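You operate a simulated robot arm through the tools that you are given. There is no shell and no other tool. Be economical: measure what you need, move in short steps, check, and stop when the job is done.

The job below is to be done with a simulated robot arm. You get a single attempt, and the scene is never put back.

TASK
Fill the pink glass to 200 ml, the other two to 100 ml.
Fine: water from the jug, a teaspoon spilt at most; the jug goes back. Set down upright: jug with blue handle.
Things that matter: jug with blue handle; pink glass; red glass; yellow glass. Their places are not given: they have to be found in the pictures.

The check looks at the end state, three seconds after you hand in, the way a careful person would. Anything else that was tipped, shoved, dropped, spilled or broken makes it a failure.

THE ROBOT
A 6-joint arm with a two-finger parallel gripper, fixed in place. Base frame: the origin is at the foot of the arm, x ahead of it, y to its left, z up; the work surface is at about z = 0.76. Lengths are in m, angles in rad, forces in N, time in s.
With the tool pointing down near the work surface it reaches from about 0.24 to 0.64 m from the base axis. Its first joint turns from -1.152 to 1.152 rad. Payload 2.7 kg.
The tool frame sits at the grasp point between the pads (the TCP): z along the fingers, y along the line on which they close. The tips reach 0.023 m beyond it. Largest opening 0.094 m; finger width 0.038, thickness 0.01; the body of the gripper, 0.054 by 0.096 m, starts 0.039 m behind the TCP.
Orientation is told as [roll, pitch, yaw] about the base's x, y, z axes, in that order, counted from this pose: with the fingers straight down and closing along the base's y, the tool's x points along the base's -x, its y along +y and its z along -z.

THE INTERFACE
- The arm moves only by the tool servo_tool. Its argument "steps" is a list of rows, each an object (a shift or turn left out is 0, a gripper value left out holds the last) with "travel": the shift along the tool's x, y, z in m, a list of three; "dr": the turn, a rotation vector about the tool's x, y, z in rad, a list of three. In form: [{"travel": [x, y, z], "dr": [ax, ay, az]}, ...]. A call has 1 to 12 rows; each row is the pose to reach, as a shift and turn from the pose commanded when the call began, along the tool's axes at that moment. "gripper" is the gripper command, from -1 (fully open) to 1 (shut), values between in proportion, set as the call begins (left out, the last holds). Rows are played at 5 a second. More than 0.05 m and 0.15 rad between two rows, or a gripper value outside its range, and nothing of the call is played. A pose out of reach is approached as far as the arm can. The call stops where the force on the tool passes 40 N (or 10 N more than at its start, if that is more) or the arm is blocked; 0.2 s more then pass. Each finger travels about 0.045 m/s and halts on what it meets, pressing with about 43 N; the grip force reading is that of the motor and also rises with nothing between the fingers. The clock runs only during rows and for 0.2 s after the last one: add rows that repeat a pose to give the fingers time. The reply holds the time, the measured pose of the TCP, the force on the tool along the base axes, the opening and the grip force, in the units named above and with some noise, with the torque about the TCP (base axes, N m) and any sound that the robot's microphone picked up, and new pictures: "views" is both (left out), scene, wrist or none.
- Cameras (640 x 400 px; columns grow to the right, rows downward): "scene" is fixed at [0.0762, -0.4323, 1.4036]; the picture's right is [0.77, -0.64, 0.00], its down [-0.37, -0.45, -0.81] and it looks along [0.52, 0.62, -0.58] (base axes); focal length 340 px, centre (320, 200). "wrist" rides on the gripper at [0.086, 0.016, -0.075] in the tool frame; the picture's right is [-0.18, 0.98, 0.00], its down [-0.58, -0.11, -0.81] and it looks along [-0.79, -0.15, 0.59] (tool axes); focal length 243 px, centre (320, 200).
- probe_pixels(camera, pixels): for up to 12 pixels [column, row] of the newest picture of that camera ("zoom" is the newest enlarged one), the place [x, y, z] in the base frame of the surface seen there, good to about 0.002 m. It takes no simulated time.
- close_up(camera, box): a new picture of the part [left, top, right, bottom] of that camera's present view, enlarged. It takes no simulated time.
- finish_job(): hands the job in; it is judged then, once.

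Keep the steps short. Do not move on a guess: measure, check each grasp and each placing, and mend mistakes. In all there are 80 turns and 200 pictures (those below and enlarged ones count). Leave the gripper open and the arm clear of the work at the hand-in unless told otherwise, and finish with a single line.

The tools are called after "Emit:" as name(argument=value, ...) on one line, values as JSON. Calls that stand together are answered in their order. servo_tool: Moves the arm, as the interface text tells. Its arguments: {"type":"object","properties":{"steps":{"type":"array","items":{"type":"object","properties":{"travel":{"type":"array","items":{"type":"number"}},"dr":{"type":"array","items":{"type":"number"}}}}},"gripper":{"type":"number"},"views":{"type":"string","enum":["both","scene","wrist","none"]}},"required":["steps"]} The other tools are called the same way: probe_pixels (camera, pixels) gives the place of the surface under pixels of a picture; close_up (camera, box) takes an enlarged picture of a part of a camera's view; finish_job () hands the job in.

At the start:

```text
time: 0.0
position: [0.3235, 0.0536, 1.1441]
tcp_rot: [0.001, -0.001, 0.001]
ft_force: [-0.4, -0.1, -0.3]
torque: [-0.03, 0.0, 0.0]
width: 0.0941
grasp_force: 0.0
```

scene: 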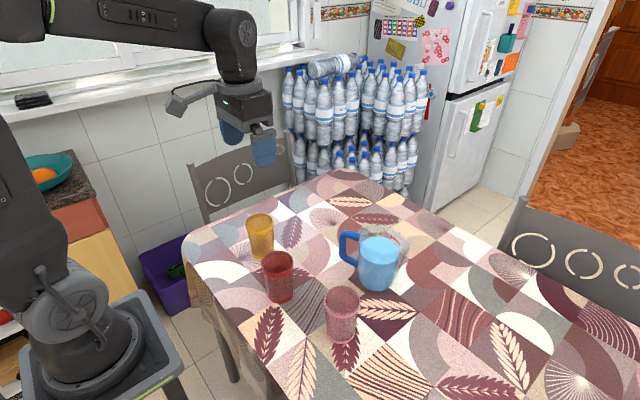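
wrist: 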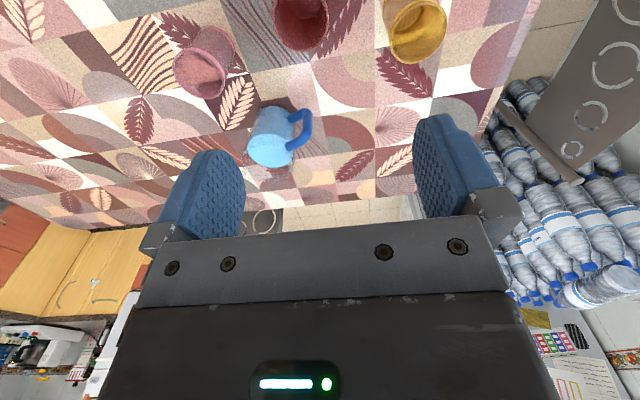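

I see the three glasses (yellow ~260,237; red ~277,277; pink ~341,315) and the jug at ~378,264 with its handle on the left. First I take an enlarged view and measure.

Emit:
close_up(camera="scene", box=[220, 190, 440, 360])

Emit:
close_up(camera="wrist", box=[160, 0, 460, 190])

```text
2.35 times, centred on (330, 275) of scene
```

zoom: 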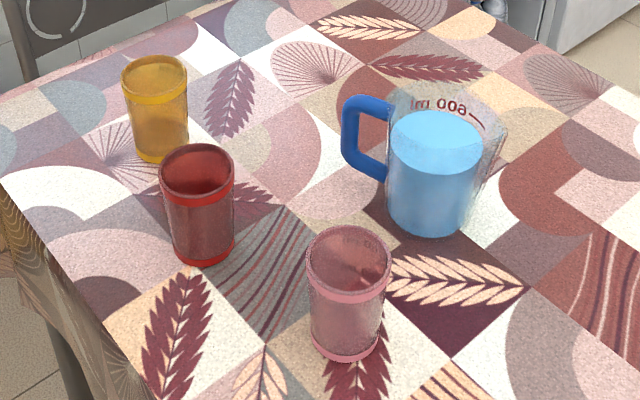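

```text
2.11 times, centred on (310, 95) of wrist
```

zoom: 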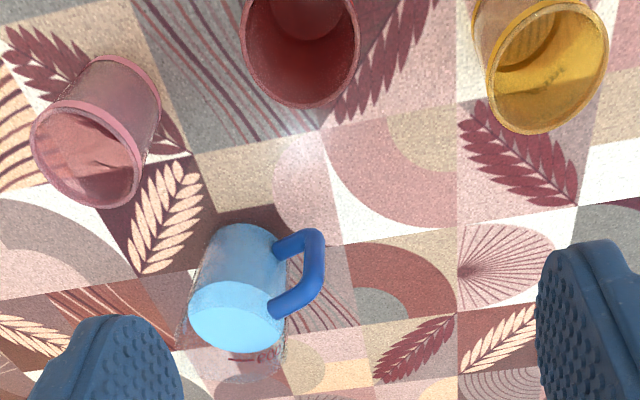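

Emit:
close_up(camera="scene", box=[325, 215, 421, 300])

Emit:
close_up(camera="scene", box=[240, 205, 370, 350])

```text
4.71 times, centred on (373, 258) of scene
```

zoom: 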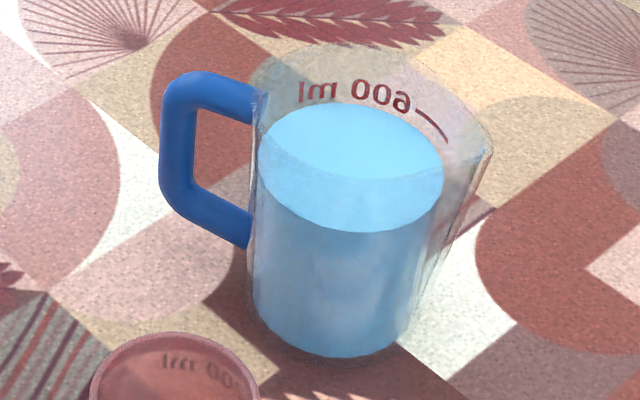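

```text
2.76 times, centred on (305, 278) of scene
```

zoom: 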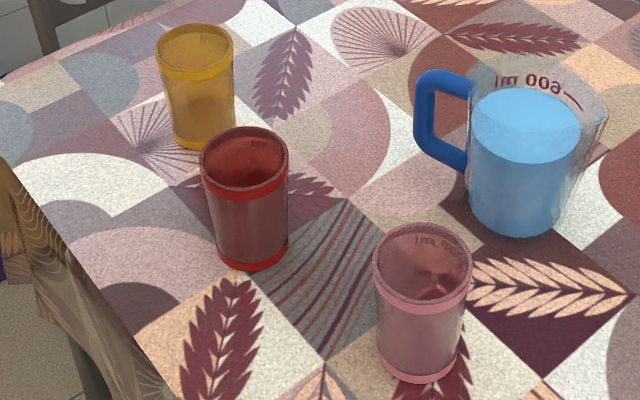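

Now I measure the rims, bases, handle and water surface via the current zoom.

Emit:
probe_pixels(camera="zoom", pixels=[[425, 224], [376, 262], [473, 262], [415, 305], [418, 340], [418, 381], [245, 128], [202, 160], [287, 160], [250, 195], [250, 230], [252, 268]])

Emit:
probe_pixels(camera="zoom", pixels=[[195, 24], [157, 55], [232, 55], [198, 78], [202, 148], [200, 115], [525, 100], [520, 150], [520, 200], [522, 234], [424, 110], [455, 80]])

Emit:
probe_pixels(camera="scene", pixels=[[350, 234], [341, 248], [350, 260], [376, 235], [397, 232], [408, 243], [378, 227], [364, 232], [376, 250], [376, 289], [310, 260], [340, 289]])

Emit:
probe_pixels(camera="wrist", pixels=[[272, 150], [272, 125], [308, 112], [309, 130], [295, 145], [262, 162], [286, 178], [250, 150], [205, 72], [413, 33], [302, 25], [222, 75]])

```text
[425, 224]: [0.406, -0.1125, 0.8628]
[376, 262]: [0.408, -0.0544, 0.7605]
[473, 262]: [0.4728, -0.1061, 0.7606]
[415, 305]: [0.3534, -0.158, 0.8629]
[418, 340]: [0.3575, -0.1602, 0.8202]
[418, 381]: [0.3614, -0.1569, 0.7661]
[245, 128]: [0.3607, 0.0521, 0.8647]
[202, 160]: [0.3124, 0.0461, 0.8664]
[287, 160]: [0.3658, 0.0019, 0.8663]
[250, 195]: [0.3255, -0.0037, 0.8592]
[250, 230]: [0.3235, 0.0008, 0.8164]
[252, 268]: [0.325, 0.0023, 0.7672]
```

```text
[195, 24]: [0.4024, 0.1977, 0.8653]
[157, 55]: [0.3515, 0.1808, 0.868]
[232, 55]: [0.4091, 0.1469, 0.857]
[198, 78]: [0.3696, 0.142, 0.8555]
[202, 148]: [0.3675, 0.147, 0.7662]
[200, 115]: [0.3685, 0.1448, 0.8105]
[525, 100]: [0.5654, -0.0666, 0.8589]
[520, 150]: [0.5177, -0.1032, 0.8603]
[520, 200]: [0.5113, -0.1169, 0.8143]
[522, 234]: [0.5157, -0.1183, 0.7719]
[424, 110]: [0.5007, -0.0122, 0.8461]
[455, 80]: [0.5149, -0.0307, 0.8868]
```

```text
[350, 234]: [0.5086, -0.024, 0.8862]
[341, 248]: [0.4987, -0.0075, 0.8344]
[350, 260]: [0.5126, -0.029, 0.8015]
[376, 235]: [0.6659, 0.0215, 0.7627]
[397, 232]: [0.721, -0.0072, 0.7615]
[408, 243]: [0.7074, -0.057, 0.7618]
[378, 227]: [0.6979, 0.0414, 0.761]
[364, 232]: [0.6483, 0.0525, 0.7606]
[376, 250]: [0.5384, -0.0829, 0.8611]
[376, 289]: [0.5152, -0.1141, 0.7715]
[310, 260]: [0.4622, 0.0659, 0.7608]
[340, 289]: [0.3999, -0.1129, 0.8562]
```

```text
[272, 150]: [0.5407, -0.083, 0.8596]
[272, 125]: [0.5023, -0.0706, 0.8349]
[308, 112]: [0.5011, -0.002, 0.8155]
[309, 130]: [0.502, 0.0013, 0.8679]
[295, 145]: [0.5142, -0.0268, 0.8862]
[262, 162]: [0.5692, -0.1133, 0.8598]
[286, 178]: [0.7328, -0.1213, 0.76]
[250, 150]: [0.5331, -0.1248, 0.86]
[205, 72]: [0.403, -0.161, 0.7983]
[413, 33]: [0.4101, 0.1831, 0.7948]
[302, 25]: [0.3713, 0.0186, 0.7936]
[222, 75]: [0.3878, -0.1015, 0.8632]
```

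Positions are clear. Next I look more closely at the pink glass text and the other two for fill marks.

Emit:
close_up(camera="scene", box=[320, 280, 364, 345])

Emit:
close_up(camera="scene", box=[240, 210, 300, 306])

Emit:
close_up(camera="wrist", box=[160, 0, 250, 110])

Emit:
close_up(camera="wrist", box=[260, 0, 450, 70])

```text
6.15 times, centred on (342, 312) of scene
```

zoom: 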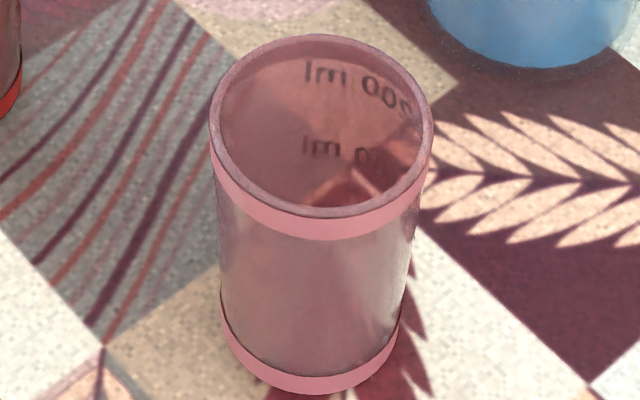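

```text
4.17 times, centred on (270, 258) of scene
```

zoom: 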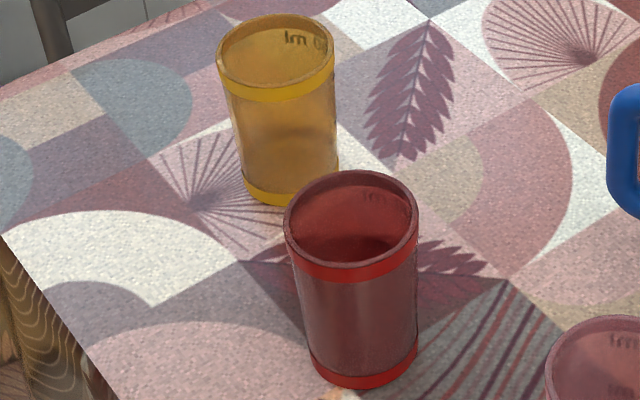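

```text
3.64 times, centred on (205, 55) of wrist
```

zoom: 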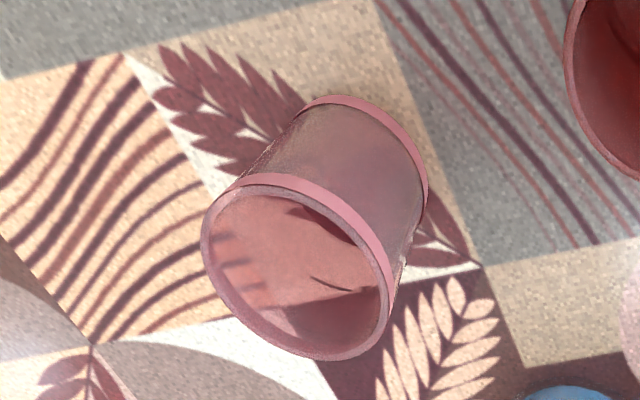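

```text
3.37 times, centred on (355, 35) of wrist
```

zoom: 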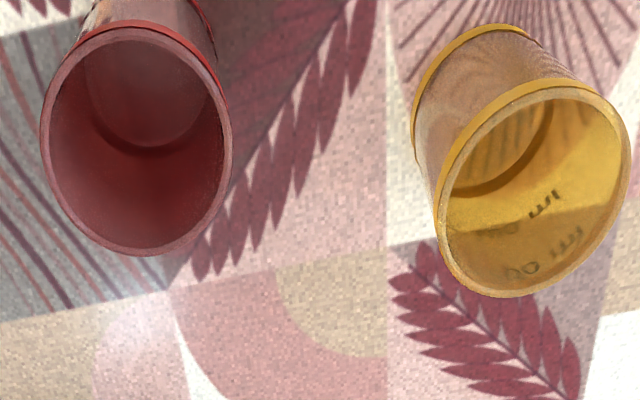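

Emit:
probe_pixels(camera="zoom", pixels=[[520, 212], [545, 200], [570, 240], [530, 265], [500, 130], [560, 250], [45, 130], [231, 130], [135, 32], [130, 253]])

Emit:
close_up(camera="scene", box=[320, 280, 364, 345])

```text
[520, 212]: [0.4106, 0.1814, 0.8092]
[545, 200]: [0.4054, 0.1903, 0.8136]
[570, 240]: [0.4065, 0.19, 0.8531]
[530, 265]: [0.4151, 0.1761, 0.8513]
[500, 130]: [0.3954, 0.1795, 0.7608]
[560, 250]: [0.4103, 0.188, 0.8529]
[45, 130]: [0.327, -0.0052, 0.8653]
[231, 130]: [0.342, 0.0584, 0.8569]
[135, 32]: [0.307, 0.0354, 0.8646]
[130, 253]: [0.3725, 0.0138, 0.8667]
```

```text
6.15 times, centred on (342, 312) of scene
```

zoom: 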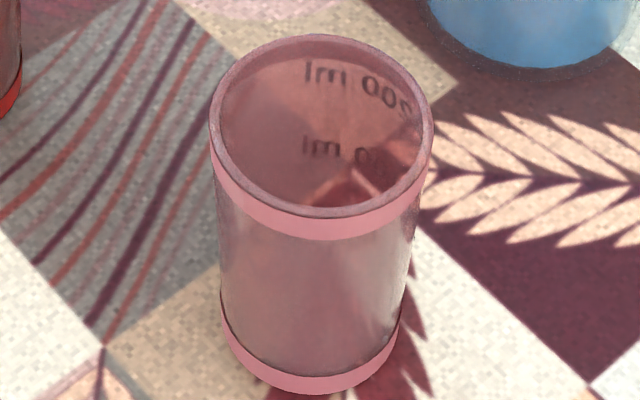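

Emit:
probe_pixels(camera="zoom", pixels=[[340, 74], [385, 88], [325, 147], [362, 155], [320, 36], [213, 130], [431, 130], [320, 215], [320, 300], [312, 392], [290, 185], [318, 120]])

Emit:
servo_tool(steps=[{"travel": [0, 0, 0]}], gripper=-1, views="none")

```text
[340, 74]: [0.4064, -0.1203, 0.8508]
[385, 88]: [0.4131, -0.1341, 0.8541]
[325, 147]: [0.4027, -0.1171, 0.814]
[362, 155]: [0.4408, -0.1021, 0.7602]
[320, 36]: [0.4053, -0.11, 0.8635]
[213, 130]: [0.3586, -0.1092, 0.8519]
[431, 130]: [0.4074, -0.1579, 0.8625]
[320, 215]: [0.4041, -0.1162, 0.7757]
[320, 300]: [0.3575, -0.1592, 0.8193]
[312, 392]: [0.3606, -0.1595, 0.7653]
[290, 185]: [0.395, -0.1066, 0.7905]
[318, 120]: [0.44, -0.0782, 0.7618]
```

```text
time: 0.4
position: [0.3231, 0.054, 1.1451]
tcp_rot: [-0.002, -0.002, -0.002]
ft_force: [0.6, -0.1, 0.0]
torque: [0.0, 0.02, -0.02]
width: 0.0938
grasp_force: 0.0
```

Marks: 100 ml at z≈0.812 and 200 ml at z≈0.852, rims at ≈0.866. Now I measure the jug and handle precisely.

Emit:
close_up(camera="wrist", box=[235, 90, 325, 180])

```text
4.44 times, centred on (280, 135) of wrist
```

zoom: 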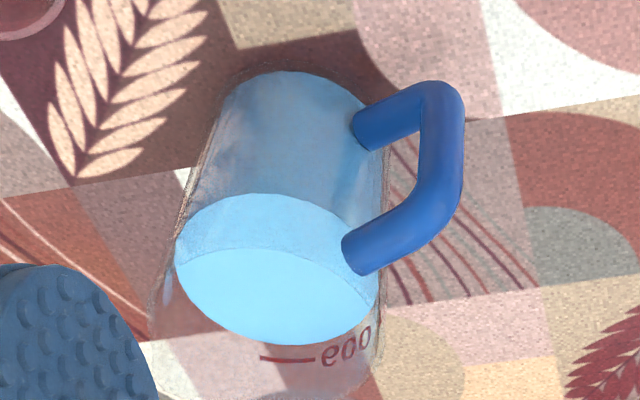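

Emit:
probe_pixels(camera="zoom", pixels=[[180, 270], [362, 290], [280, 342], [260, 198], [330, 325], [365, 260], [362, 235], [355, 125], [425, 95], [455, 110], [440, 160], [425, 205]])

Emit:
probe_pixels(camera="zoom", pixels=[[420, 140], [445, 140], [462, 140], [400, 215], [380, 260], [410, 245], [395, 105], [390, 130], [290, 75], [225, 100], [335, 345], [285, 360]])

```text
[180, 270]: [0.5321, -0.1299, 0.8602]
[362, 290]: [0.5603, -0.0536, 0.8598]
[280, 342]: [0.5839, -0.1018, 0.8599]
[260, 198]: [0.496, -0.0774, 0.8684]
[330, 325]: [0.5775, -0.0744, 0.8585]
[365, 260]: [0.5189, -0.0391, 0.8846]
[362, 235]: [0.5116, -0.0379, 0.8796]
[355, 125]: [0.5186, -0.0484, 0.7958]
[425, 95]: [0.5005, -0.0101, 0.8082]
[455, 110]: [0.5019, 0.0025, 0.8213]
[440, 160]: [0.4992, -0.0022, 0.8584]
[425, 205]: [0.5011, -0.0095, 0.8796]
```

```text
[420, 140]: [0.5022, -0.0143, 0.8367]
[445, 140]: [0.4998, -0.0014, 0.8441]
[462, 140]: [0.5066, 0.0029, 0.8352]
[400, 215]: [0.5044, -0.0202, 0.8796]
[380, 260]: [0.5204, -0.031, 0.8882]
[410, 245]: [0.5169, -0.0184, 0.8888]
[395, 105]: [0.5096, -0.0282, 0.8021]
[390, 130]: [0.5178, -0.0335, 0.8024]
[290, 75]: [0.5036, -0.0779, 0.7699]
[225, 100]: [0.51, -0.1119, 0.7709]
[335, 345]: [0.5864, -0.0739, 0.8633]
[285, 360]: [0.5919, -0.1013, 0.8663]
```

Jug axis ≈(0.541,-0.090), handle bar centre ≈(0.508,-0.007), handle z 0.80–0.888, spout pointing (0.37,-0.93), lip ≈0.899. I will grip the upper handle with the tool leaned ~40°. First I turn the tool by yaw (+1.5 rad) while going above the handle side.

Emit:
servo_tool(steps=[{"travel": [-0.012, 0.003, 0.004], "dr": [0, 0, -0.136]}, {"travel": [-0.023, 0.007, 0.008], "dr": [0, 0, -0.273]}, {"travel": [-0.035, 0.01, 0.012], "dr": [0, 0, -0.409]}, {"travel": [-0.046, 0.013, 0.016], "dr": [0, 0, -0.545]}, {"travel": [-0.058, 0.016, 0.02], "dr": [0, 0, -0.682]}, {"travel": [-0.069, 0.02, 0.025], "dr": [0, 0, -0.818]}, {"travel": [-0.081, 0.023, 0.029], "dr": [0, 0, -0.955]}, {"travel": [-0.092, 0.026, 0.033], "dr": [0, 0, -1.091]}, {"travel": [-0.104, 0.03, 0.037], "dr": [0, 0, -1.227]}, {"travel": [-0.115, 0.033, 0.041], "dr": [0, 0, -1.364]}, {"travel": [-0.127, 0.036, 0.045], "dr": [0, 0, -1.5]}, {"travel": [-0.127, 0.036, 0.045], "dr": [0, 0, -1.5]}], gripper=-1, views="none")

```text
time: 3.0
position: [0.4505, 0.0899, 1.0999]
tcp_rot: [-0.003, -0.001, 1.503]
ft_force: [-0.8, 0.4, 0.3]
torque: [0.01, 0.01, -0.02]
width: 0.0941
grasp_force: 0.1
```

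Turn the remaining 0.449 rad.

Emit:
servo_tool(steps=[{"dr": [0, 0, -0.15]}, {"dr": [0, 0, -0.3]}, {"dr": [0, 0, -0.449]}, {"dr": [0, 0, -0.449]}], views="none")

Emit:
servo_tool(steps=[{"dr": [0, 0.14, 0]}, {"dr": [0, 0.28, 0]}, {"dr": [0, 0.42, 0]}, {"dr": [0, 0.56, 0]}, {"dr": [0, 0.7, 0]}, {"dr": [0, 0.7, 0]}], views="both")

```text
time: 4.0
position: [0.4499, 0.0901, 1.1001]
tcp_rot: [-0.002, 0.0, 1.949]
ft_force: [-1.7, -0.1, -1.1]
torque: [-0.01, 0.02, -0.01]
width: 0.094
grasp_force: 0.1
```

```text
time: 5.4
position: [0.4496, 0.0898, 1.099]
tcp_rot: [-0.001, 0.7, 1.947]
ft_force: [-0.2, 0.4, 0.6]
torque: [-0.01, -0.01, -0.06]
width: 0.094
grasp_force: 0.1
```

scene: 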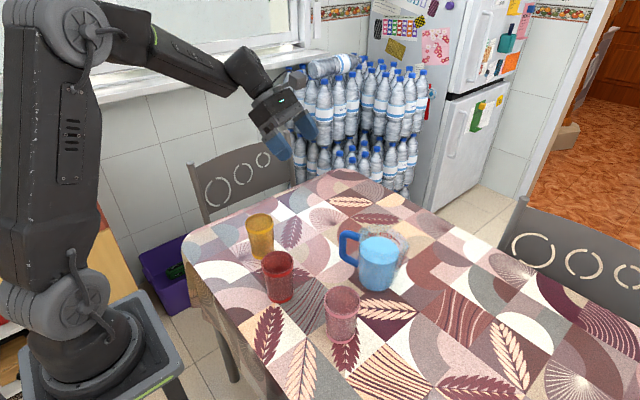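
wrist: 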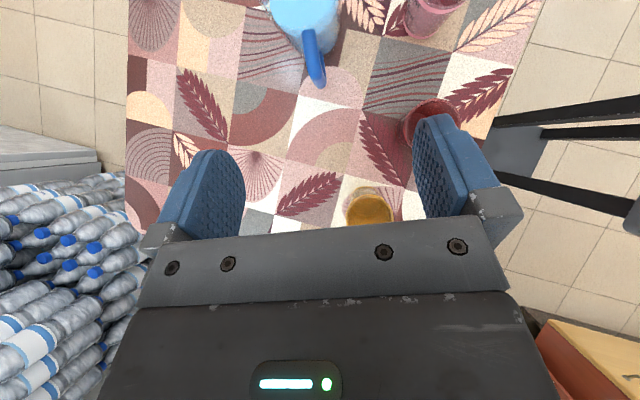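

Orientation is right. Now to the pre-grasp point, 0.12 m back along the tool from the handle.

Emit:
servo_tool(steps=[{"travel": [-0.015, -0.005, 0.033]}, {"travel": [-0.03, -0.009, 0.066]}, {"travel": [-0.045, -0.014, 0.099]}, {"travel": [-0.0603, -0.0184, 0.1315]}, {"travel": [-0.0603, -0.0184, 0.1315]}], views="both")

```text
time: 6.6
position: [0.4831, 0.0615, 0.9602]
tcp_rot: [-0.003, 0.699, 1.947]
ft_force: [-0.5, 0.5, 0.3]
torque: [-0.05, 0.01, 0.0]
width: 0.0937
grasp_force: 0.0
```

scene: 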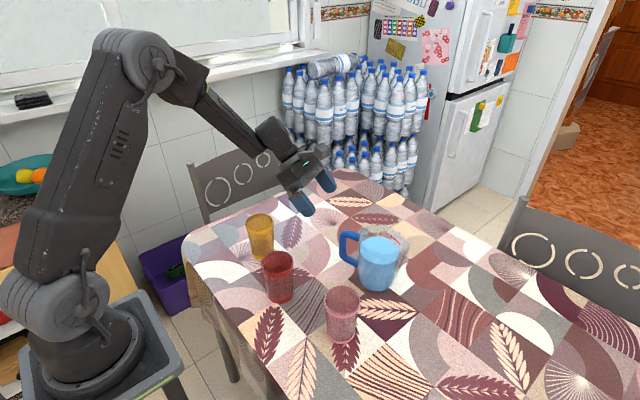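
wrist: 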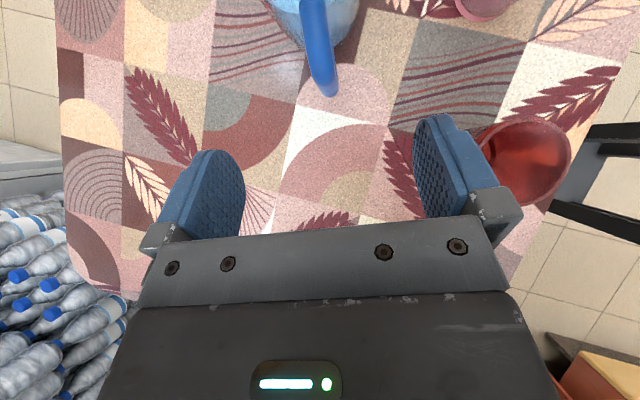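

Good. I check the handle from this view with probes before closing in.

Emit:
probe_pixels(camera="wrist", pixels=[[302, 20], [314, 20], [326, 20], [310, 60], [322, 60], [334, 62], [327, 88], [326, 95], [313, 5], [270, 10], [356, 15]])

```text
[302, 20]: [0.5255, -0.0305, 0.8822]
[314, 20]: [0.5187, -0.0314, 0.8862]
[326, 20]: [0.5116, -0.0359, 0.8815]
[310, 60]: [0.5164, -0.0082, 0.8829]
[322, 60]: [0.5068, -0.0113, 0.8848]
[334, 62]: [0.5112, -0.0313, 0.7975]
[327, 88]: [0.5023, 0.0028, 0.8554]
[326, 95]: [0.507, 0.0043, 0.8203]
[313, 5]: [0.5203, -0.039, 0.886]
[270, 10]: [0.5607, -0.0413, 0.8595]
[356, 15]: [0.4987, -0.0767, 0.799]
```

Handle lies where expected. Advance 0.12 m along the tool.

Emit:
servo_tool(steps=[{"travel": [0, 0.001, 0.03]}, {"travel": [0, 0.002, 0.06]}, {"travel": [0, 0.002, 0.08]}, {"travel": [0, 0.002, 0.1]}, {"travel": [0, 0.002, 0.12]}, {"travel": [0, 0.002, 0.12]}], views="both")

```text
time: 8.0
position: [0.5089, -0.011, 0.8679]
tcp_rot: [-0.004, 0.699, 1.948]
ft_force: [-0.1, 0.2, 0.2]
torque: [-0.01, 0.01, -0.03]
width: 0.0941
grasp_force: 0.2
```

scene: 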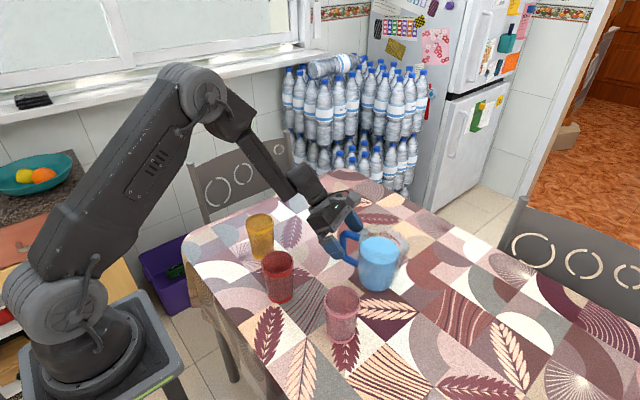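
wrist: 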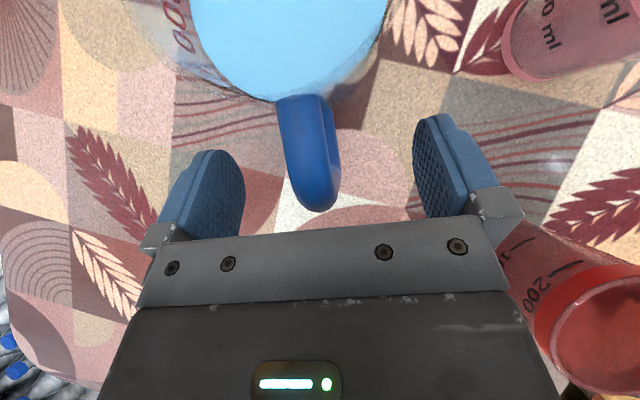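

Handle is between the pads (px 293–338 at row 175, TCP at ~320). Close the gripper.

Emit:
servo_tool(steps=[{"travel": [0, 0, 0]}, {"travel": [0, 0, 0]}, {"travel": [0, 0, 0]}, {"travel": [0, 0, 0]}, {"travel": [0, 0, 0]}, {"travel": [0, 0, 0]}, {"travel": [0, 0, 0]}], gripper=1, views="both")

```text
time: 9.6
position: [0.5082, -0.0115, 0.8686]
tcp_rot: [-0.001, 0.699, 1.948]
ft_force: [1.3, 0.2, 0.3]
torque: [-0.07, -0.02, 0.09]
width: 0.0187
grasp_force: 43.0
```

scene: 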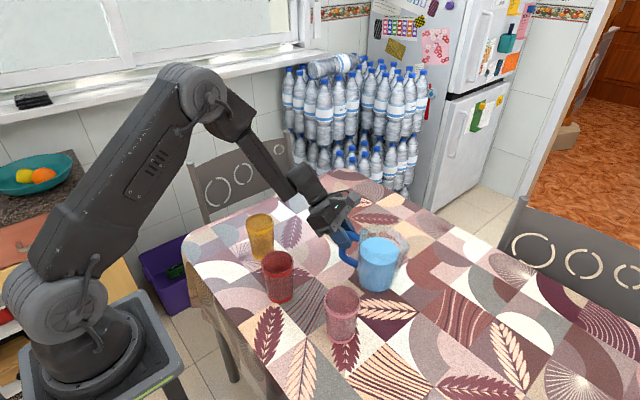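
wrist: 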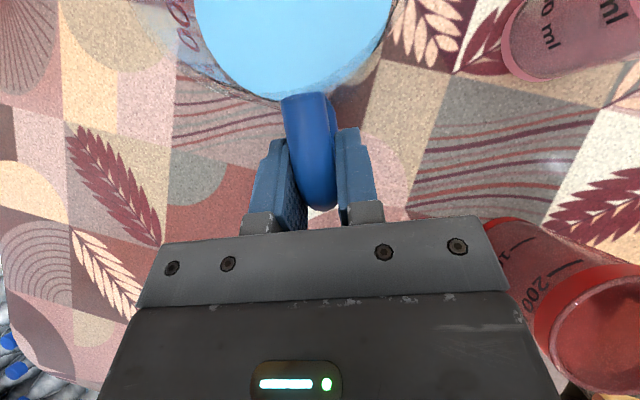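

Grip at 18.7 mm, 43 N. Lift slowly by 0.04 m and check for slip.

Emit:
servo_tool(steps=[{"travel": [0.0032, 0, -0.0038]}, {"travel": [0.0064, 0, -0.0077]}, {"travel": [0.0113, 0, -0.0134]}, {"travel": [0.0161, 0, -0.0191]}, {"travel": [0.0209, 0, -0.0249]}, {"travel": [0.0258, 0, -0.0306]}, {"travel": [0.0258, 0, -0.0306]}, {"travel": [0.0258, 0, -0.0306]}, {"travel": [0.0258, 0, -0.0306]}], views="both")

```text
time: 11.6
position: [0.5087, -0.0108, 0.9086]
tcp_rot: [-0.001, 0.698, 1.947]
ft_force: [-0.1, -0.1, -2.4]
torque: [0.15, 0.05, -0.02]
width: 0.0184
grasp_force: 42.8
```

scene: 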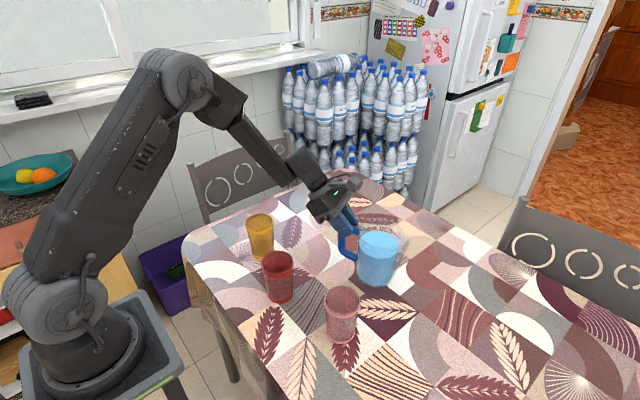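
wrist: 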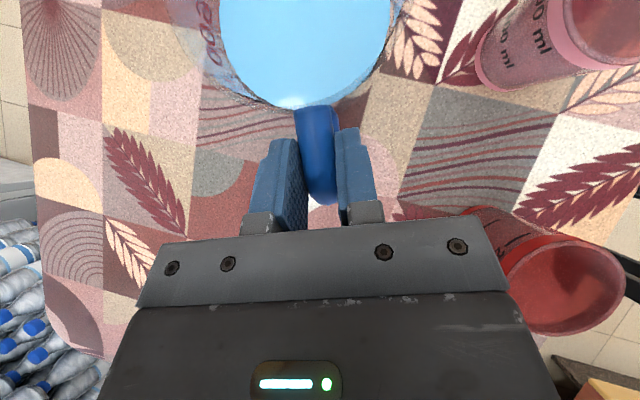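

Force is only −2.4 N; I check whether the jug has actually left the table or pivoted.

Emit:
close_up(camera="scene", box=[300, 170, 440, 310])

Emit:
probe_pixels(camera="wrist", pixels=[[230, 50], [380, 60], [300, 20], [250, 90], [318, 110], [318, 150], [322, 190]])

Emit:
probe_pixels(camera="scene", pixels=[[375, 288], [365, 282], [388, 284], [376, 245], [352, 258], [370, 238]])

```text
2.86 times, centred on (370, 240) of scene
```

zoom: 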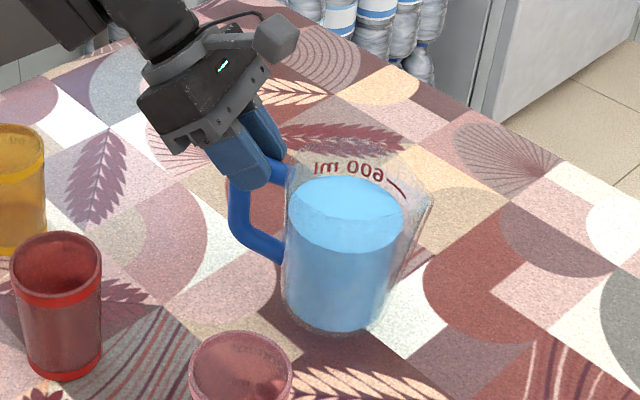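

```text
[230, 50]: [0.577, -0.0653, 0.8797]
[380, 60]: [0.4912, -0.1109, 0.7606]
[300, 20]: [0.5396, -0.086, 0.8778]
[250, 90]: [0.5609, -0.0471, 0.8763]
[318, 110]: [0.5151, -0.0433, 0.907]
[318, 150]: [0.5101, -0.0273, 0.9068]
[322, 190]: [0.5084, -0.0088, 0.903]
```

```text
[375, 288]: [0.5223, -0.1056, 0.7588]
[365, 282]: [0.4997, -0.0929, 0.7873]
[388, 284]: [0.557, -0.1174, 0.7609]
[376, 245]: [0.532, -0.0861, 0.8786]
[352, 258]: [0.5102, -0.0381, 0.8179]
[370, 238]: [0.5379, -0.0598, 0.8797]
```

Emit:
probe_pixels(camera="zoom", pixels=[[330, 326], [330, 332], [300, 312], [370, 318], [290, 290], [345, 300], [385, 290], [345, 190], [345, 245], [300, 215], [395, 215], [248, 240]])

Emit:
servo_tool(steps=[{"travel": [0, 0, 0]}, {"travel": [0, 0, 0]}], views="both")

```text
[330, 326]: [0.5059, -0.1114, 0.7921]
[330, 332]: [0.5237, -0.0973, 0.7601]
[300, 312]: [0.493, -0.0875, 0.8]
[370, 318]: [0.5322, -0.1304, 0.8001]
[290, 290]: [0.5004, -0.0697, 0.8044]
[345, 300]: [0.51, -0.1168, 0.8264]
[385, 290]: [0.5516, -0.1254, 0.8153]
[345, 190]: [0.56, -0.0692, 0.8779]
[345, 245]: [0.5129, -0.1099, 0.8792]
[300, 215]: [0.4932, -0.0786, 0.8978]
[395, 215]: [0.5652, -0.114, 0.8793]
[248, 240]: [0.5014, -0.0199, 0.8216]
```

```text
time: 12.2
position: [0.508, -0.0107, 0.908]
tcp_rot: [-0.002, 0.7, 1.949]
ft_force: [1.1, -0.5, -2.7]
torque: [0.14, 0.08, 0.03]
width: 0.0181
grasp_force: 42.4
```

scene: 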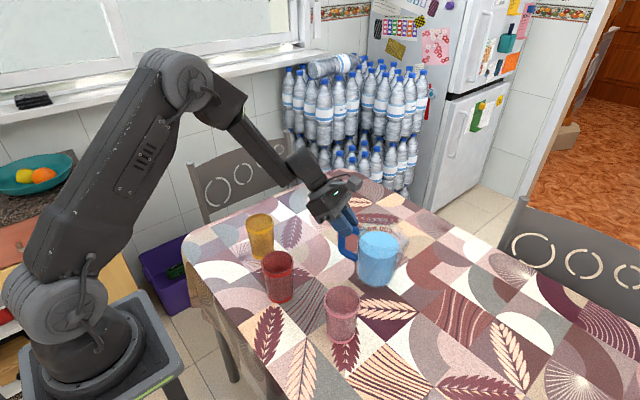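
wrist: 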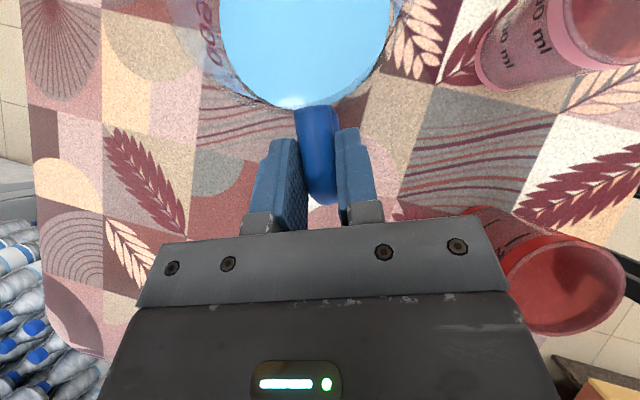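

Emit:
probe_pixels(camera="wrist", pixels=[[230, 50], [300, 20], [250, 90], [350, 60], [318, 110], [318, 150], [322, 190], [345, 170]])

Emit:
close_up(camera="wrist", box=[220, 80, 420, 220])

```text
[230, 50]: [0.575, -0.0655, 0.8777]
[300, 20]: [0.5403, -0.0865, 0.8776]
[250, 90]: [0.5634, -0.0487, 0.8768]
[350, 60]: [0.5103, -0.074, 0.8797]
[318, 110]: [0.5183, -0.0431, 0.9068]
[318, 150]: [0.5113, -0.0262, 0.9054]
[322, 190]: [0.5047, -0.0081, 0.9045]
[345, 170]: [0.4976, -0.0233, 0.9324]
```

```text
2.86 times, centred on (320, 150) of wrist
```

zoom: 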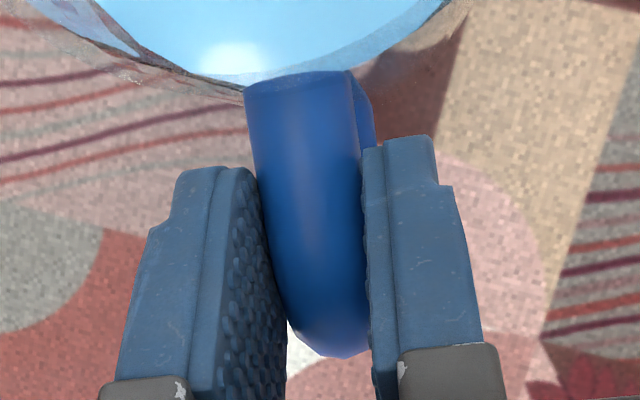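

The jug is steady and level but slid ~19 mm down in the grip. I set it back on the table (lower 0.019 m gently) and regrasp deeper.

Emit:
servo_tool(steps=[{"travel": [-0.0032, 0, 0.0038]}, {"travel": [-0.0064, 0, 0.0077]}, {"travel": [-0.0097, 0, 0.0115]}, {"travel": [-0.0119, 0, 0.0142]}, {"travel": [-0.0129, 0, 0.0153]}, {"travel": [-0.0129, 0, 0.0153]}, {"travel": [-0.0129, 0, 0.0153]}], views="wrist")

```text
time: 13.8
position: [0.5073, -0.0111, 0.8882]
tcp_rot: [-0.002, 0.7, 1.947]
ft_force: [-0.7, -0.9, -2.7]
torque: [0.09, 0.0, 0.01]
width: 0.0182
grasp_force: 42.7
```

wrist: 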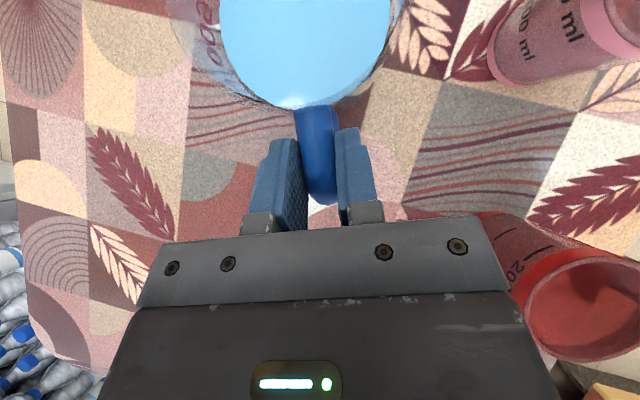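

Emit:
probe_pixels(camera="wrist", pixels=[[230, 50], [300, 20], [250, 90], [318, 110], [318, 150], [322, 190]])

Emit:
servo_tool(steps=[{"travel": [-0.0006, 0, 0.0008]}, {"travel": [-0.0013, 0, 0.0015]}, {"travel": [-0.0019, 0, 0.0023]}, {"travel": [-0.0026, 0, 0.0031]}, {"travel": [-0.0026, 0, 0.0031]}], views="wrist")

```text
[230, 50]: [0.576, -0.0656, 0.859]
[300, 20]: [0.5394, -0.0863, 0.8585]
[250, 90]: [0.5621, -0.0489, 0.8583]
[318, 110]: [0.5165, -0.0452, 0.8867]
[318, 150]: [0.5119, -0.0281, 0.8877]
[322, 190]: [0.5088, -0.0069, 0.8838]
```

```text
time: 15.0
position: [0.5078, -0.0116, 0.8872]
tcp_rot: [-0.01, 0.703, 1.946]
ft_force: [-6.3, 7.5, 34.2]
torque: [-0.3, 0.0, -0.04]
width: 0.0187
grasp_force: 42.8
```

wrist: 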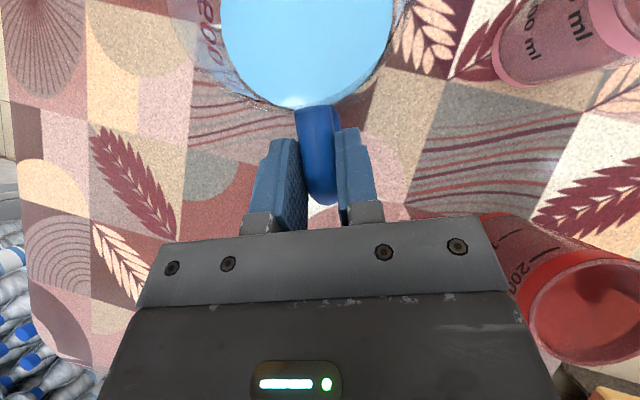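

It is touching down now (34 N push, no slip – the grip is firm, so the earlier shift was a one-off settling). I lift again 0.035 m and check for relative motion.

Emit:
servo_tool(steps=[{"travel": [0.0026, 0, -0.0031]}, {"travel": [0.0064, 0, -0.0077]}, {"travel": [0.0113, 0, -0.0134]}, {"travel": [0.0161, 0, -0.0191]}, {"travel": [0.0209, 0, -0.0249]}, {"travel": [0.0258, 0, -0.0306]}, {"travel": [0.0258, 0, -0.0306]}, {"travel": [0.0258, 0, -0.0306]}], views="wrist")

Emit:
probe_pixels(camera="wrist", pixels=[[230, 50], [300, 20], [250, 90], [318, 110], [318, 150], [322, 190]])

```text
time: 16.8
position: [0.5073, -0.0104, 0.9246]
tcp_rot: [-0.003, 0.7, 1.947]
ft_force: [-1.4, 0.9, -1.8]
torque: [0.14, 0.05, 0.0]
width: 0.0186
grasp_force: 42.8
```

wrist: 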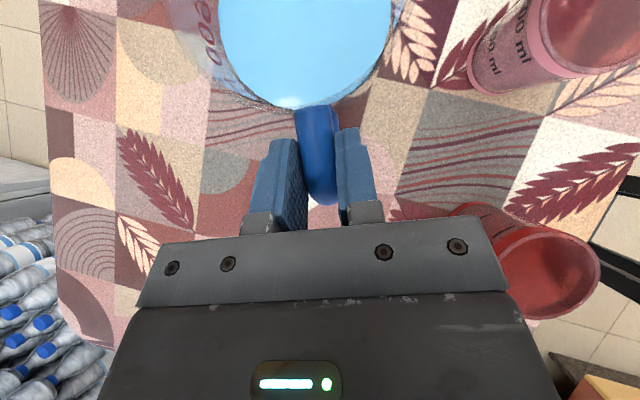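

```text
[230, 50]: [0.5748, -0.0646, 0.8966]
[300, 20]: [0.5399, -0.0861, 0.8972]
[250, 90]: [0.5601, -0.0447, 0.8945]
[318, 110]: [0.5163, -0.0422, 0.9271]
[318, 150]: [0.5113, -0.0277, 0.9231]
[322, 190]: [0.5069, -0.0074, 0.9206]
```

No slip now. Next raise 0.105 m and yaw the jug slowly towards spout = −x (first 0.96 rad).

Emit:
servo_tool(steps=[{"travel": [0.0032, 0, -0.0038]}, {"travel": [0.0097, 0, -0.0115], "dr": [-0.013, 0, 0.0153]}, {"travel": [0.0193, 0, -0.023], "dr": [-0.052, 0, 0.061]}, {"travel": [0.029, 0, -0.0344], "dr": [-0.103, 0, 0.122]}, {"travel": [0.0386, 0, -0.0459], "dr": [-0.161, 0, 0.191]}, {"travel": [0.0483, 0, -0.0574], "dr": [-0.219, 0, 0.26]}, {"travel": [0.058, 0, -0.0689], "dr": [-0.283, 0, 0.337]}, {"travel": [0.0644, 0, -0.0765], "dr": [-0.348, 0, 0.413]}, {"travel": [0.0676, 0, -0.0803], "dr": [-0.412, 0, 0.49]}, {"travel": [0.0676, 0, -0.0803], "dr": [-0.477, 0, 0.566]}, {"travel": [0.0676, 0, -0.0803], "dr": [-0.541, 0, 0.643]}, {"travel": [0.0676, 0, -0.0803], "dr": [-0.586, 0, 0.696]}], views="scene")

```text
time: 19.4
position: [0.5084, -0.0124, 1.0304]
tcp_rot: [0.002, 0.699, 1.036]
ft_force: [-0.5, -1.1, -1.5]
torque: [0.12, -0.1, 0.0]
width: 0.0184
grasp_force: 42.8
```

scene: 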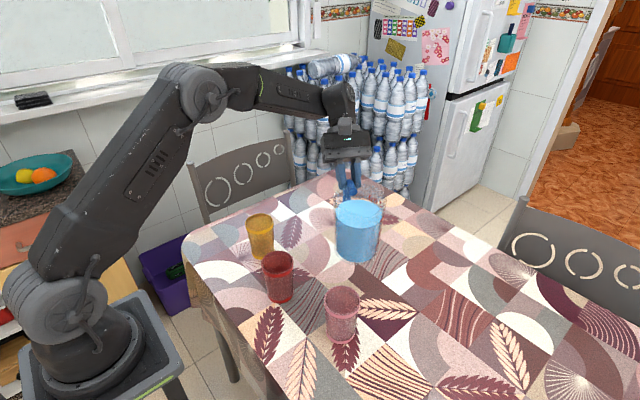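

Emit:
servo_tool(steps=[{"dr": [-0.032, 0, 0.038]}, {"dr": [-0.09, 0, 0.107]}, {"dr": [-0.155, 0, 0.184]}, {"dr": [-0.219, 0, 0.26]}, {"dr": [-0.283, 0, 0.337]}, {"dr": [-0.348, 0, 0.413]}, {"dr": [-0.412, 0, 0.49]}, {"dr": [-0.477, 0, 0.566]}, {"dr": [-0.541, 0, 0.643]}, {"dr": [-0.6, 0, 0.713]}, {"dr": [-0.645, 0, 0.766]}, {"dr": [-0.667, 0, 0.792]}], views="both")

```text
time: 22.0
position: [0.4892, -0.011, 1.0183]
tcp_rot: [0.0, 0.694, 0.002]
ft_force: [0.1, -0.2, -2.4]
torque: [0.01, -0.14, -0.02]
width: 0.0183
grasp_force: 43.3
out of reach, approached as far as the arm can: row 7, 8, 9, 10, 11, 12
```

scene: 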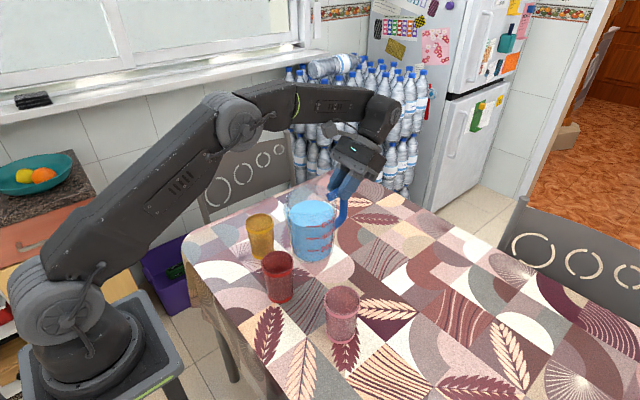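
wrist: 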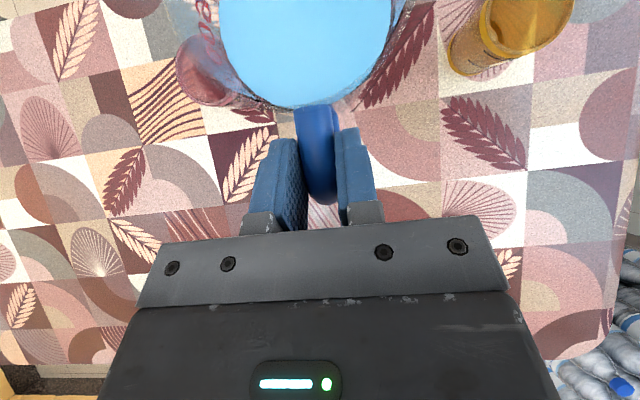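

Jug now faces −x (slightly short of full reach). I look at the jug closely.

Emit:
close_up(camera="scene", box=[255, 170, 375, 280])

Emit:
probe_pixels(camera="wrist", pixels=[[225, 40], [388, 40], [250, 90], [365, 85], [300, 103], [318, 112], [318, 150], [322, 190], [300, 10]])

```text
3.64 times, centred on (315, 225) of scene
```

zoom: 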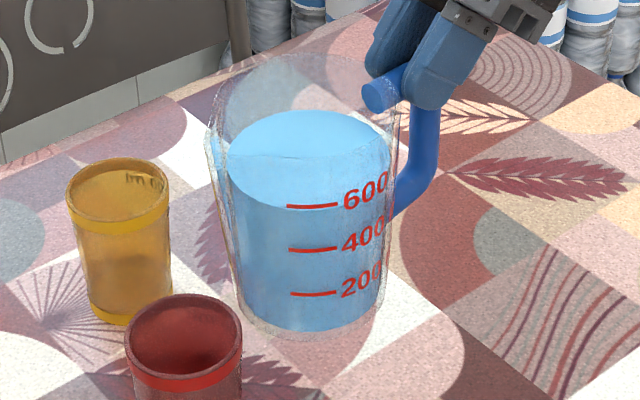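

```text
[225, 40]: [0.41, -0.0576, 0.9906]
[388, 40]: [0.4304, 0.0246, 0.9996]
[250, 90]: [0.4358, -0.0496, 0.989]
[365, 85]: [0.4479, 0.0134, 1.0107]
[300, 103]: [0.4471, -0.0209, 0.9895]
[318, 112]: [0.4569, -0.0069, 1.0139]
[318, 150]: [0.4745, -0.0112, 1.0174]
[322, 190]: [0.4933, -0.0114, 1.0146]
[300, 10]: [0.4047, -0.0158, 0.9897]
```

Water stands at the 600 mark, so I need it at the 200 mark at the end. Now tilt 25° (below pour onset ≈32°) and bring the lip above the red glass, staying high.

Emit:
servo_tool(steps=[{"travel": [-0.0012, 0.003, 0.0039], "dr": [0, -0.036, 0]}, {"travel": [-0.0024, 0.006, 0.0078], "dr": [0, -0.073, 0]}, {"travel": [-0.0036, 0.009, 0.0117], "dr": [0, -0.109, 0]}, {"travel": [-0.0048, 0.012, 0.0156], "dr": [0, -0.145, 0]}, {"travel": [-0.006, 0.015, 0.0195], "dr": [0, -0.182, 0]}, {"travel": [-0.0073, 0.0175, 0.0234], "dr": [0, -0.218, 0]}, {"travel": [-0.0085, 0.02, 0.0272], "dr": [0, -0.254, 0]}, {"travel": [-0.0097, 0.023, 0.0311], "dr": [0, -0.291, 0]}, {"travel": [-0.0109, 0.026, 0.035], "dr": [0, -0.327, 0]}, {"travel": [-0.0121, 0.03, 0.0389], "dr": [0, -0.363, 0]}, {"travel": [-0.0133, 0.033, 0.0428], "dr": [0, -0.4, 0]}, {"travel": [-0.0145, 0.035, 0.0467], "dr": [0, -0.436, 0]}], views="both")

Emit:
close_up(camera="scene", box=[230, 190, 350, 310])

```text
time: 24.6
position: [0.4699, 0.0229, 0.9736]
tcp_rot: [0.001, 0.261, 0.006]
ft_force: [0.9, 0.2, -0.8]
torque: [0.04, -0.1, -0.05]
width: 0.0183
grasp_force: 42.8
```

scene: 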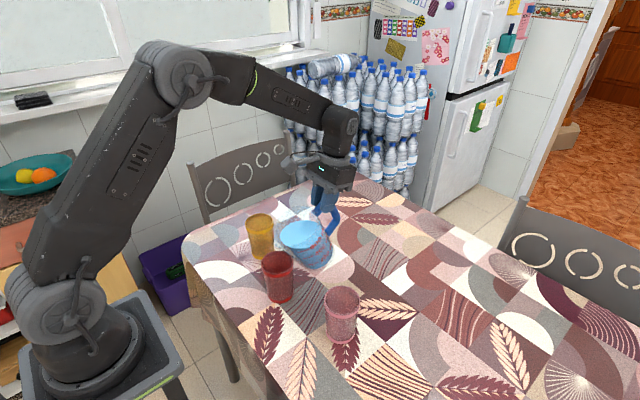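
wrist: 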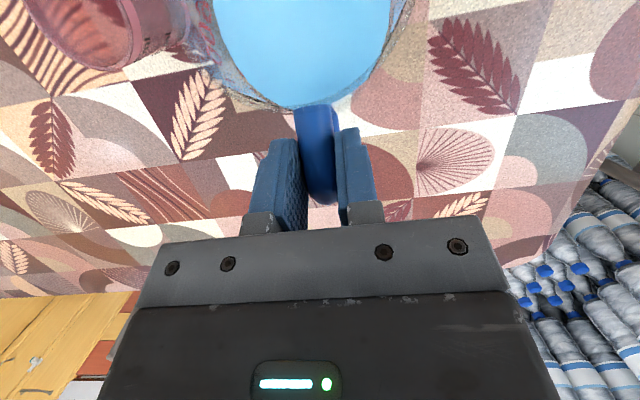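

```text
3.33 times, centred on (290, 250) of scene
```

zoom: 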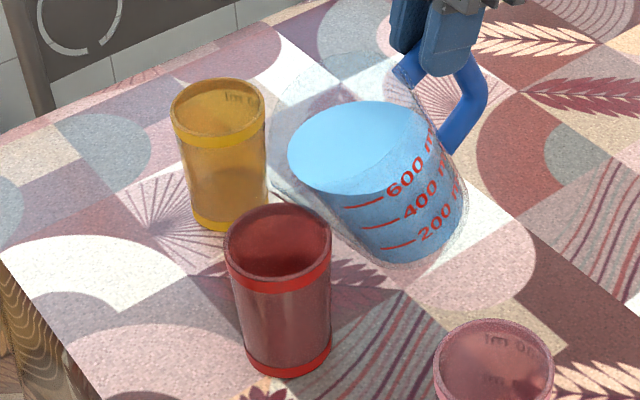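

The tilt is 25°, the water is still well inside. The lip is at about x=0.337; I shift so it sits at (0.352, 0.024), z≈0.907, and tilt to 0.52 rad, just before onset.

Emit:
servo_tool(steps=[{"travel": [-0.007, 0, 0.002]}, {"travel": [-0.014, 0.001, 0.004]}, {"travel": [-0.02, 0.001, 0.0068]}, {"travel": [-0.0172, 0.001, 0.0033], "dr": [0, -0.03, 0]}, {"travel": [-0.0145, 0.001, -0.0002], "dr": [0, -0.06, 0]}, {"travel": [-0.0126, 0.001, -0.0024], "dr": [0, -0.08, 0]}, {"travel": [-0.0126, 0.001, -0.0024], "dr": [0, -0.08, 0]}, {"travel": [-0.0126, 0.001, -0.0024], "dr": [0, -0.08, 0]}], views="scene")

Emit:
close_up(camera="scene", box=[230, 190, 350, 310])

```text
time: 26.4
position: [0.4823, 0.0241, 0.9736]
tcp_rot: [0.001, 0.182, 0.005]
ft_force: [-0.8, 0.8, -1.6]
torque: [0.04, -0.07, -0.02]
width: 0.0182
grasp_force: 42.8
```

scene: 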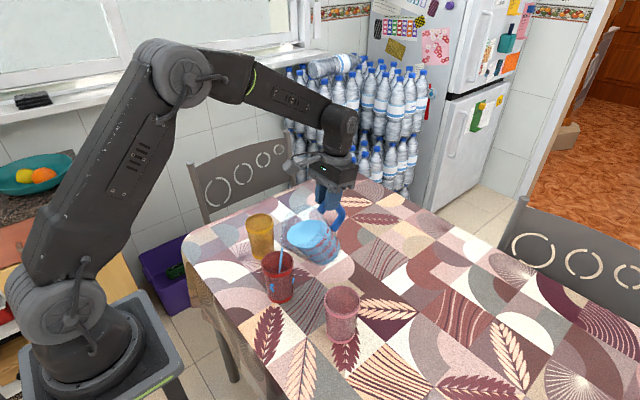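

```text
3.33 times, centred on (290, 250) of scene
```

zoom: 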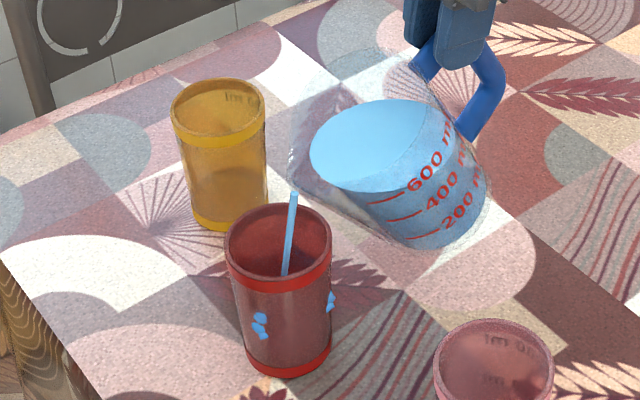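

A thin stream already falls into the red glass. I wait and look at how it settles.

Emit:
servo_tool(steps=[{"travel": [0, 0, 0]}, {"travel": [0, 0, 0]}, {"travel": [0, 0, 0]}], views="scene")

Emit:
close_up(camera="scene", box=[240, 205, 330, 315])

```text
time: 27.2
position: [0.4818, 0.0246, 0.9731]
tcp_rot: [0.001, 0.183, 0.004]
ft_force: [0.8, 0.4, -2.4]
torque: [-0.01, -0.03, 0.0]
width: 0.0185
grasp_force: 42.7
```

scene: 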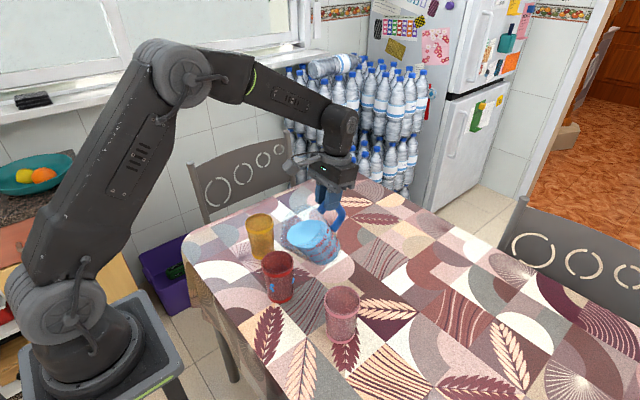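

```text
3.64 times, centred on (285, 260) of scene
```

zoom: 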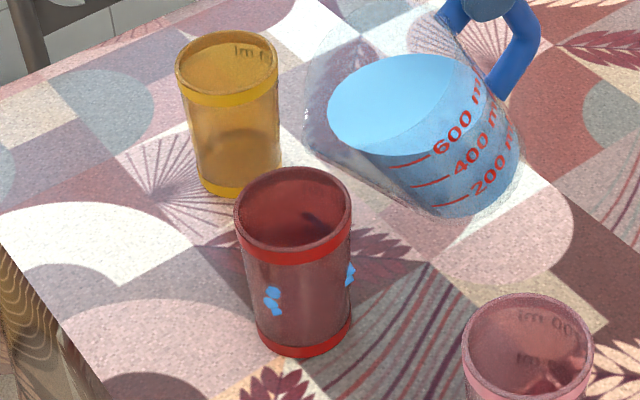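

The stream stopped. I examine the blue spots on the red glass and its inside.

Emit:
close_up(camera="scene", box=[258, 245, 300, 307])

```text
6.45 times, centred on (279, 276) of scene
```

zoom: 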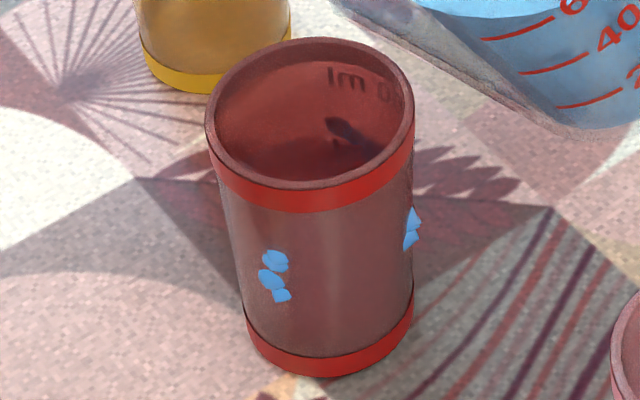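

Emit:
probe_pixels(camera="zoom", pixels=[[275, 262], [270, 278], [282, 296], [414, 218], [411, 240], [345, 130], [300, 250], [320, 165], [230, 262], [395, 240]])

```text
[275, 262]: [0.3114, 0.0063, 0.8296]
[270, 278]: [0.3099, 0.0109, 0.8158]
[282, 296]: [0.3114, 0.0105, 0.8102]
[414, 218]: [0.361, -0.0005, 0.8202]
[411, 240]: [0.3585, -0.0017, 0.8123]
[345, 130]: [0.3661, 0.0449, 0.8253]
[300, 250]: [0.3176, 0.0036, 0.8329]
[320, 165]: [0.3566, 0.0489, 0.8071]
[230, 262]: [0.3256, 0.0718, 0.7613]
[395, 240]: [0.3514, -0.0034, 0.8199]
```

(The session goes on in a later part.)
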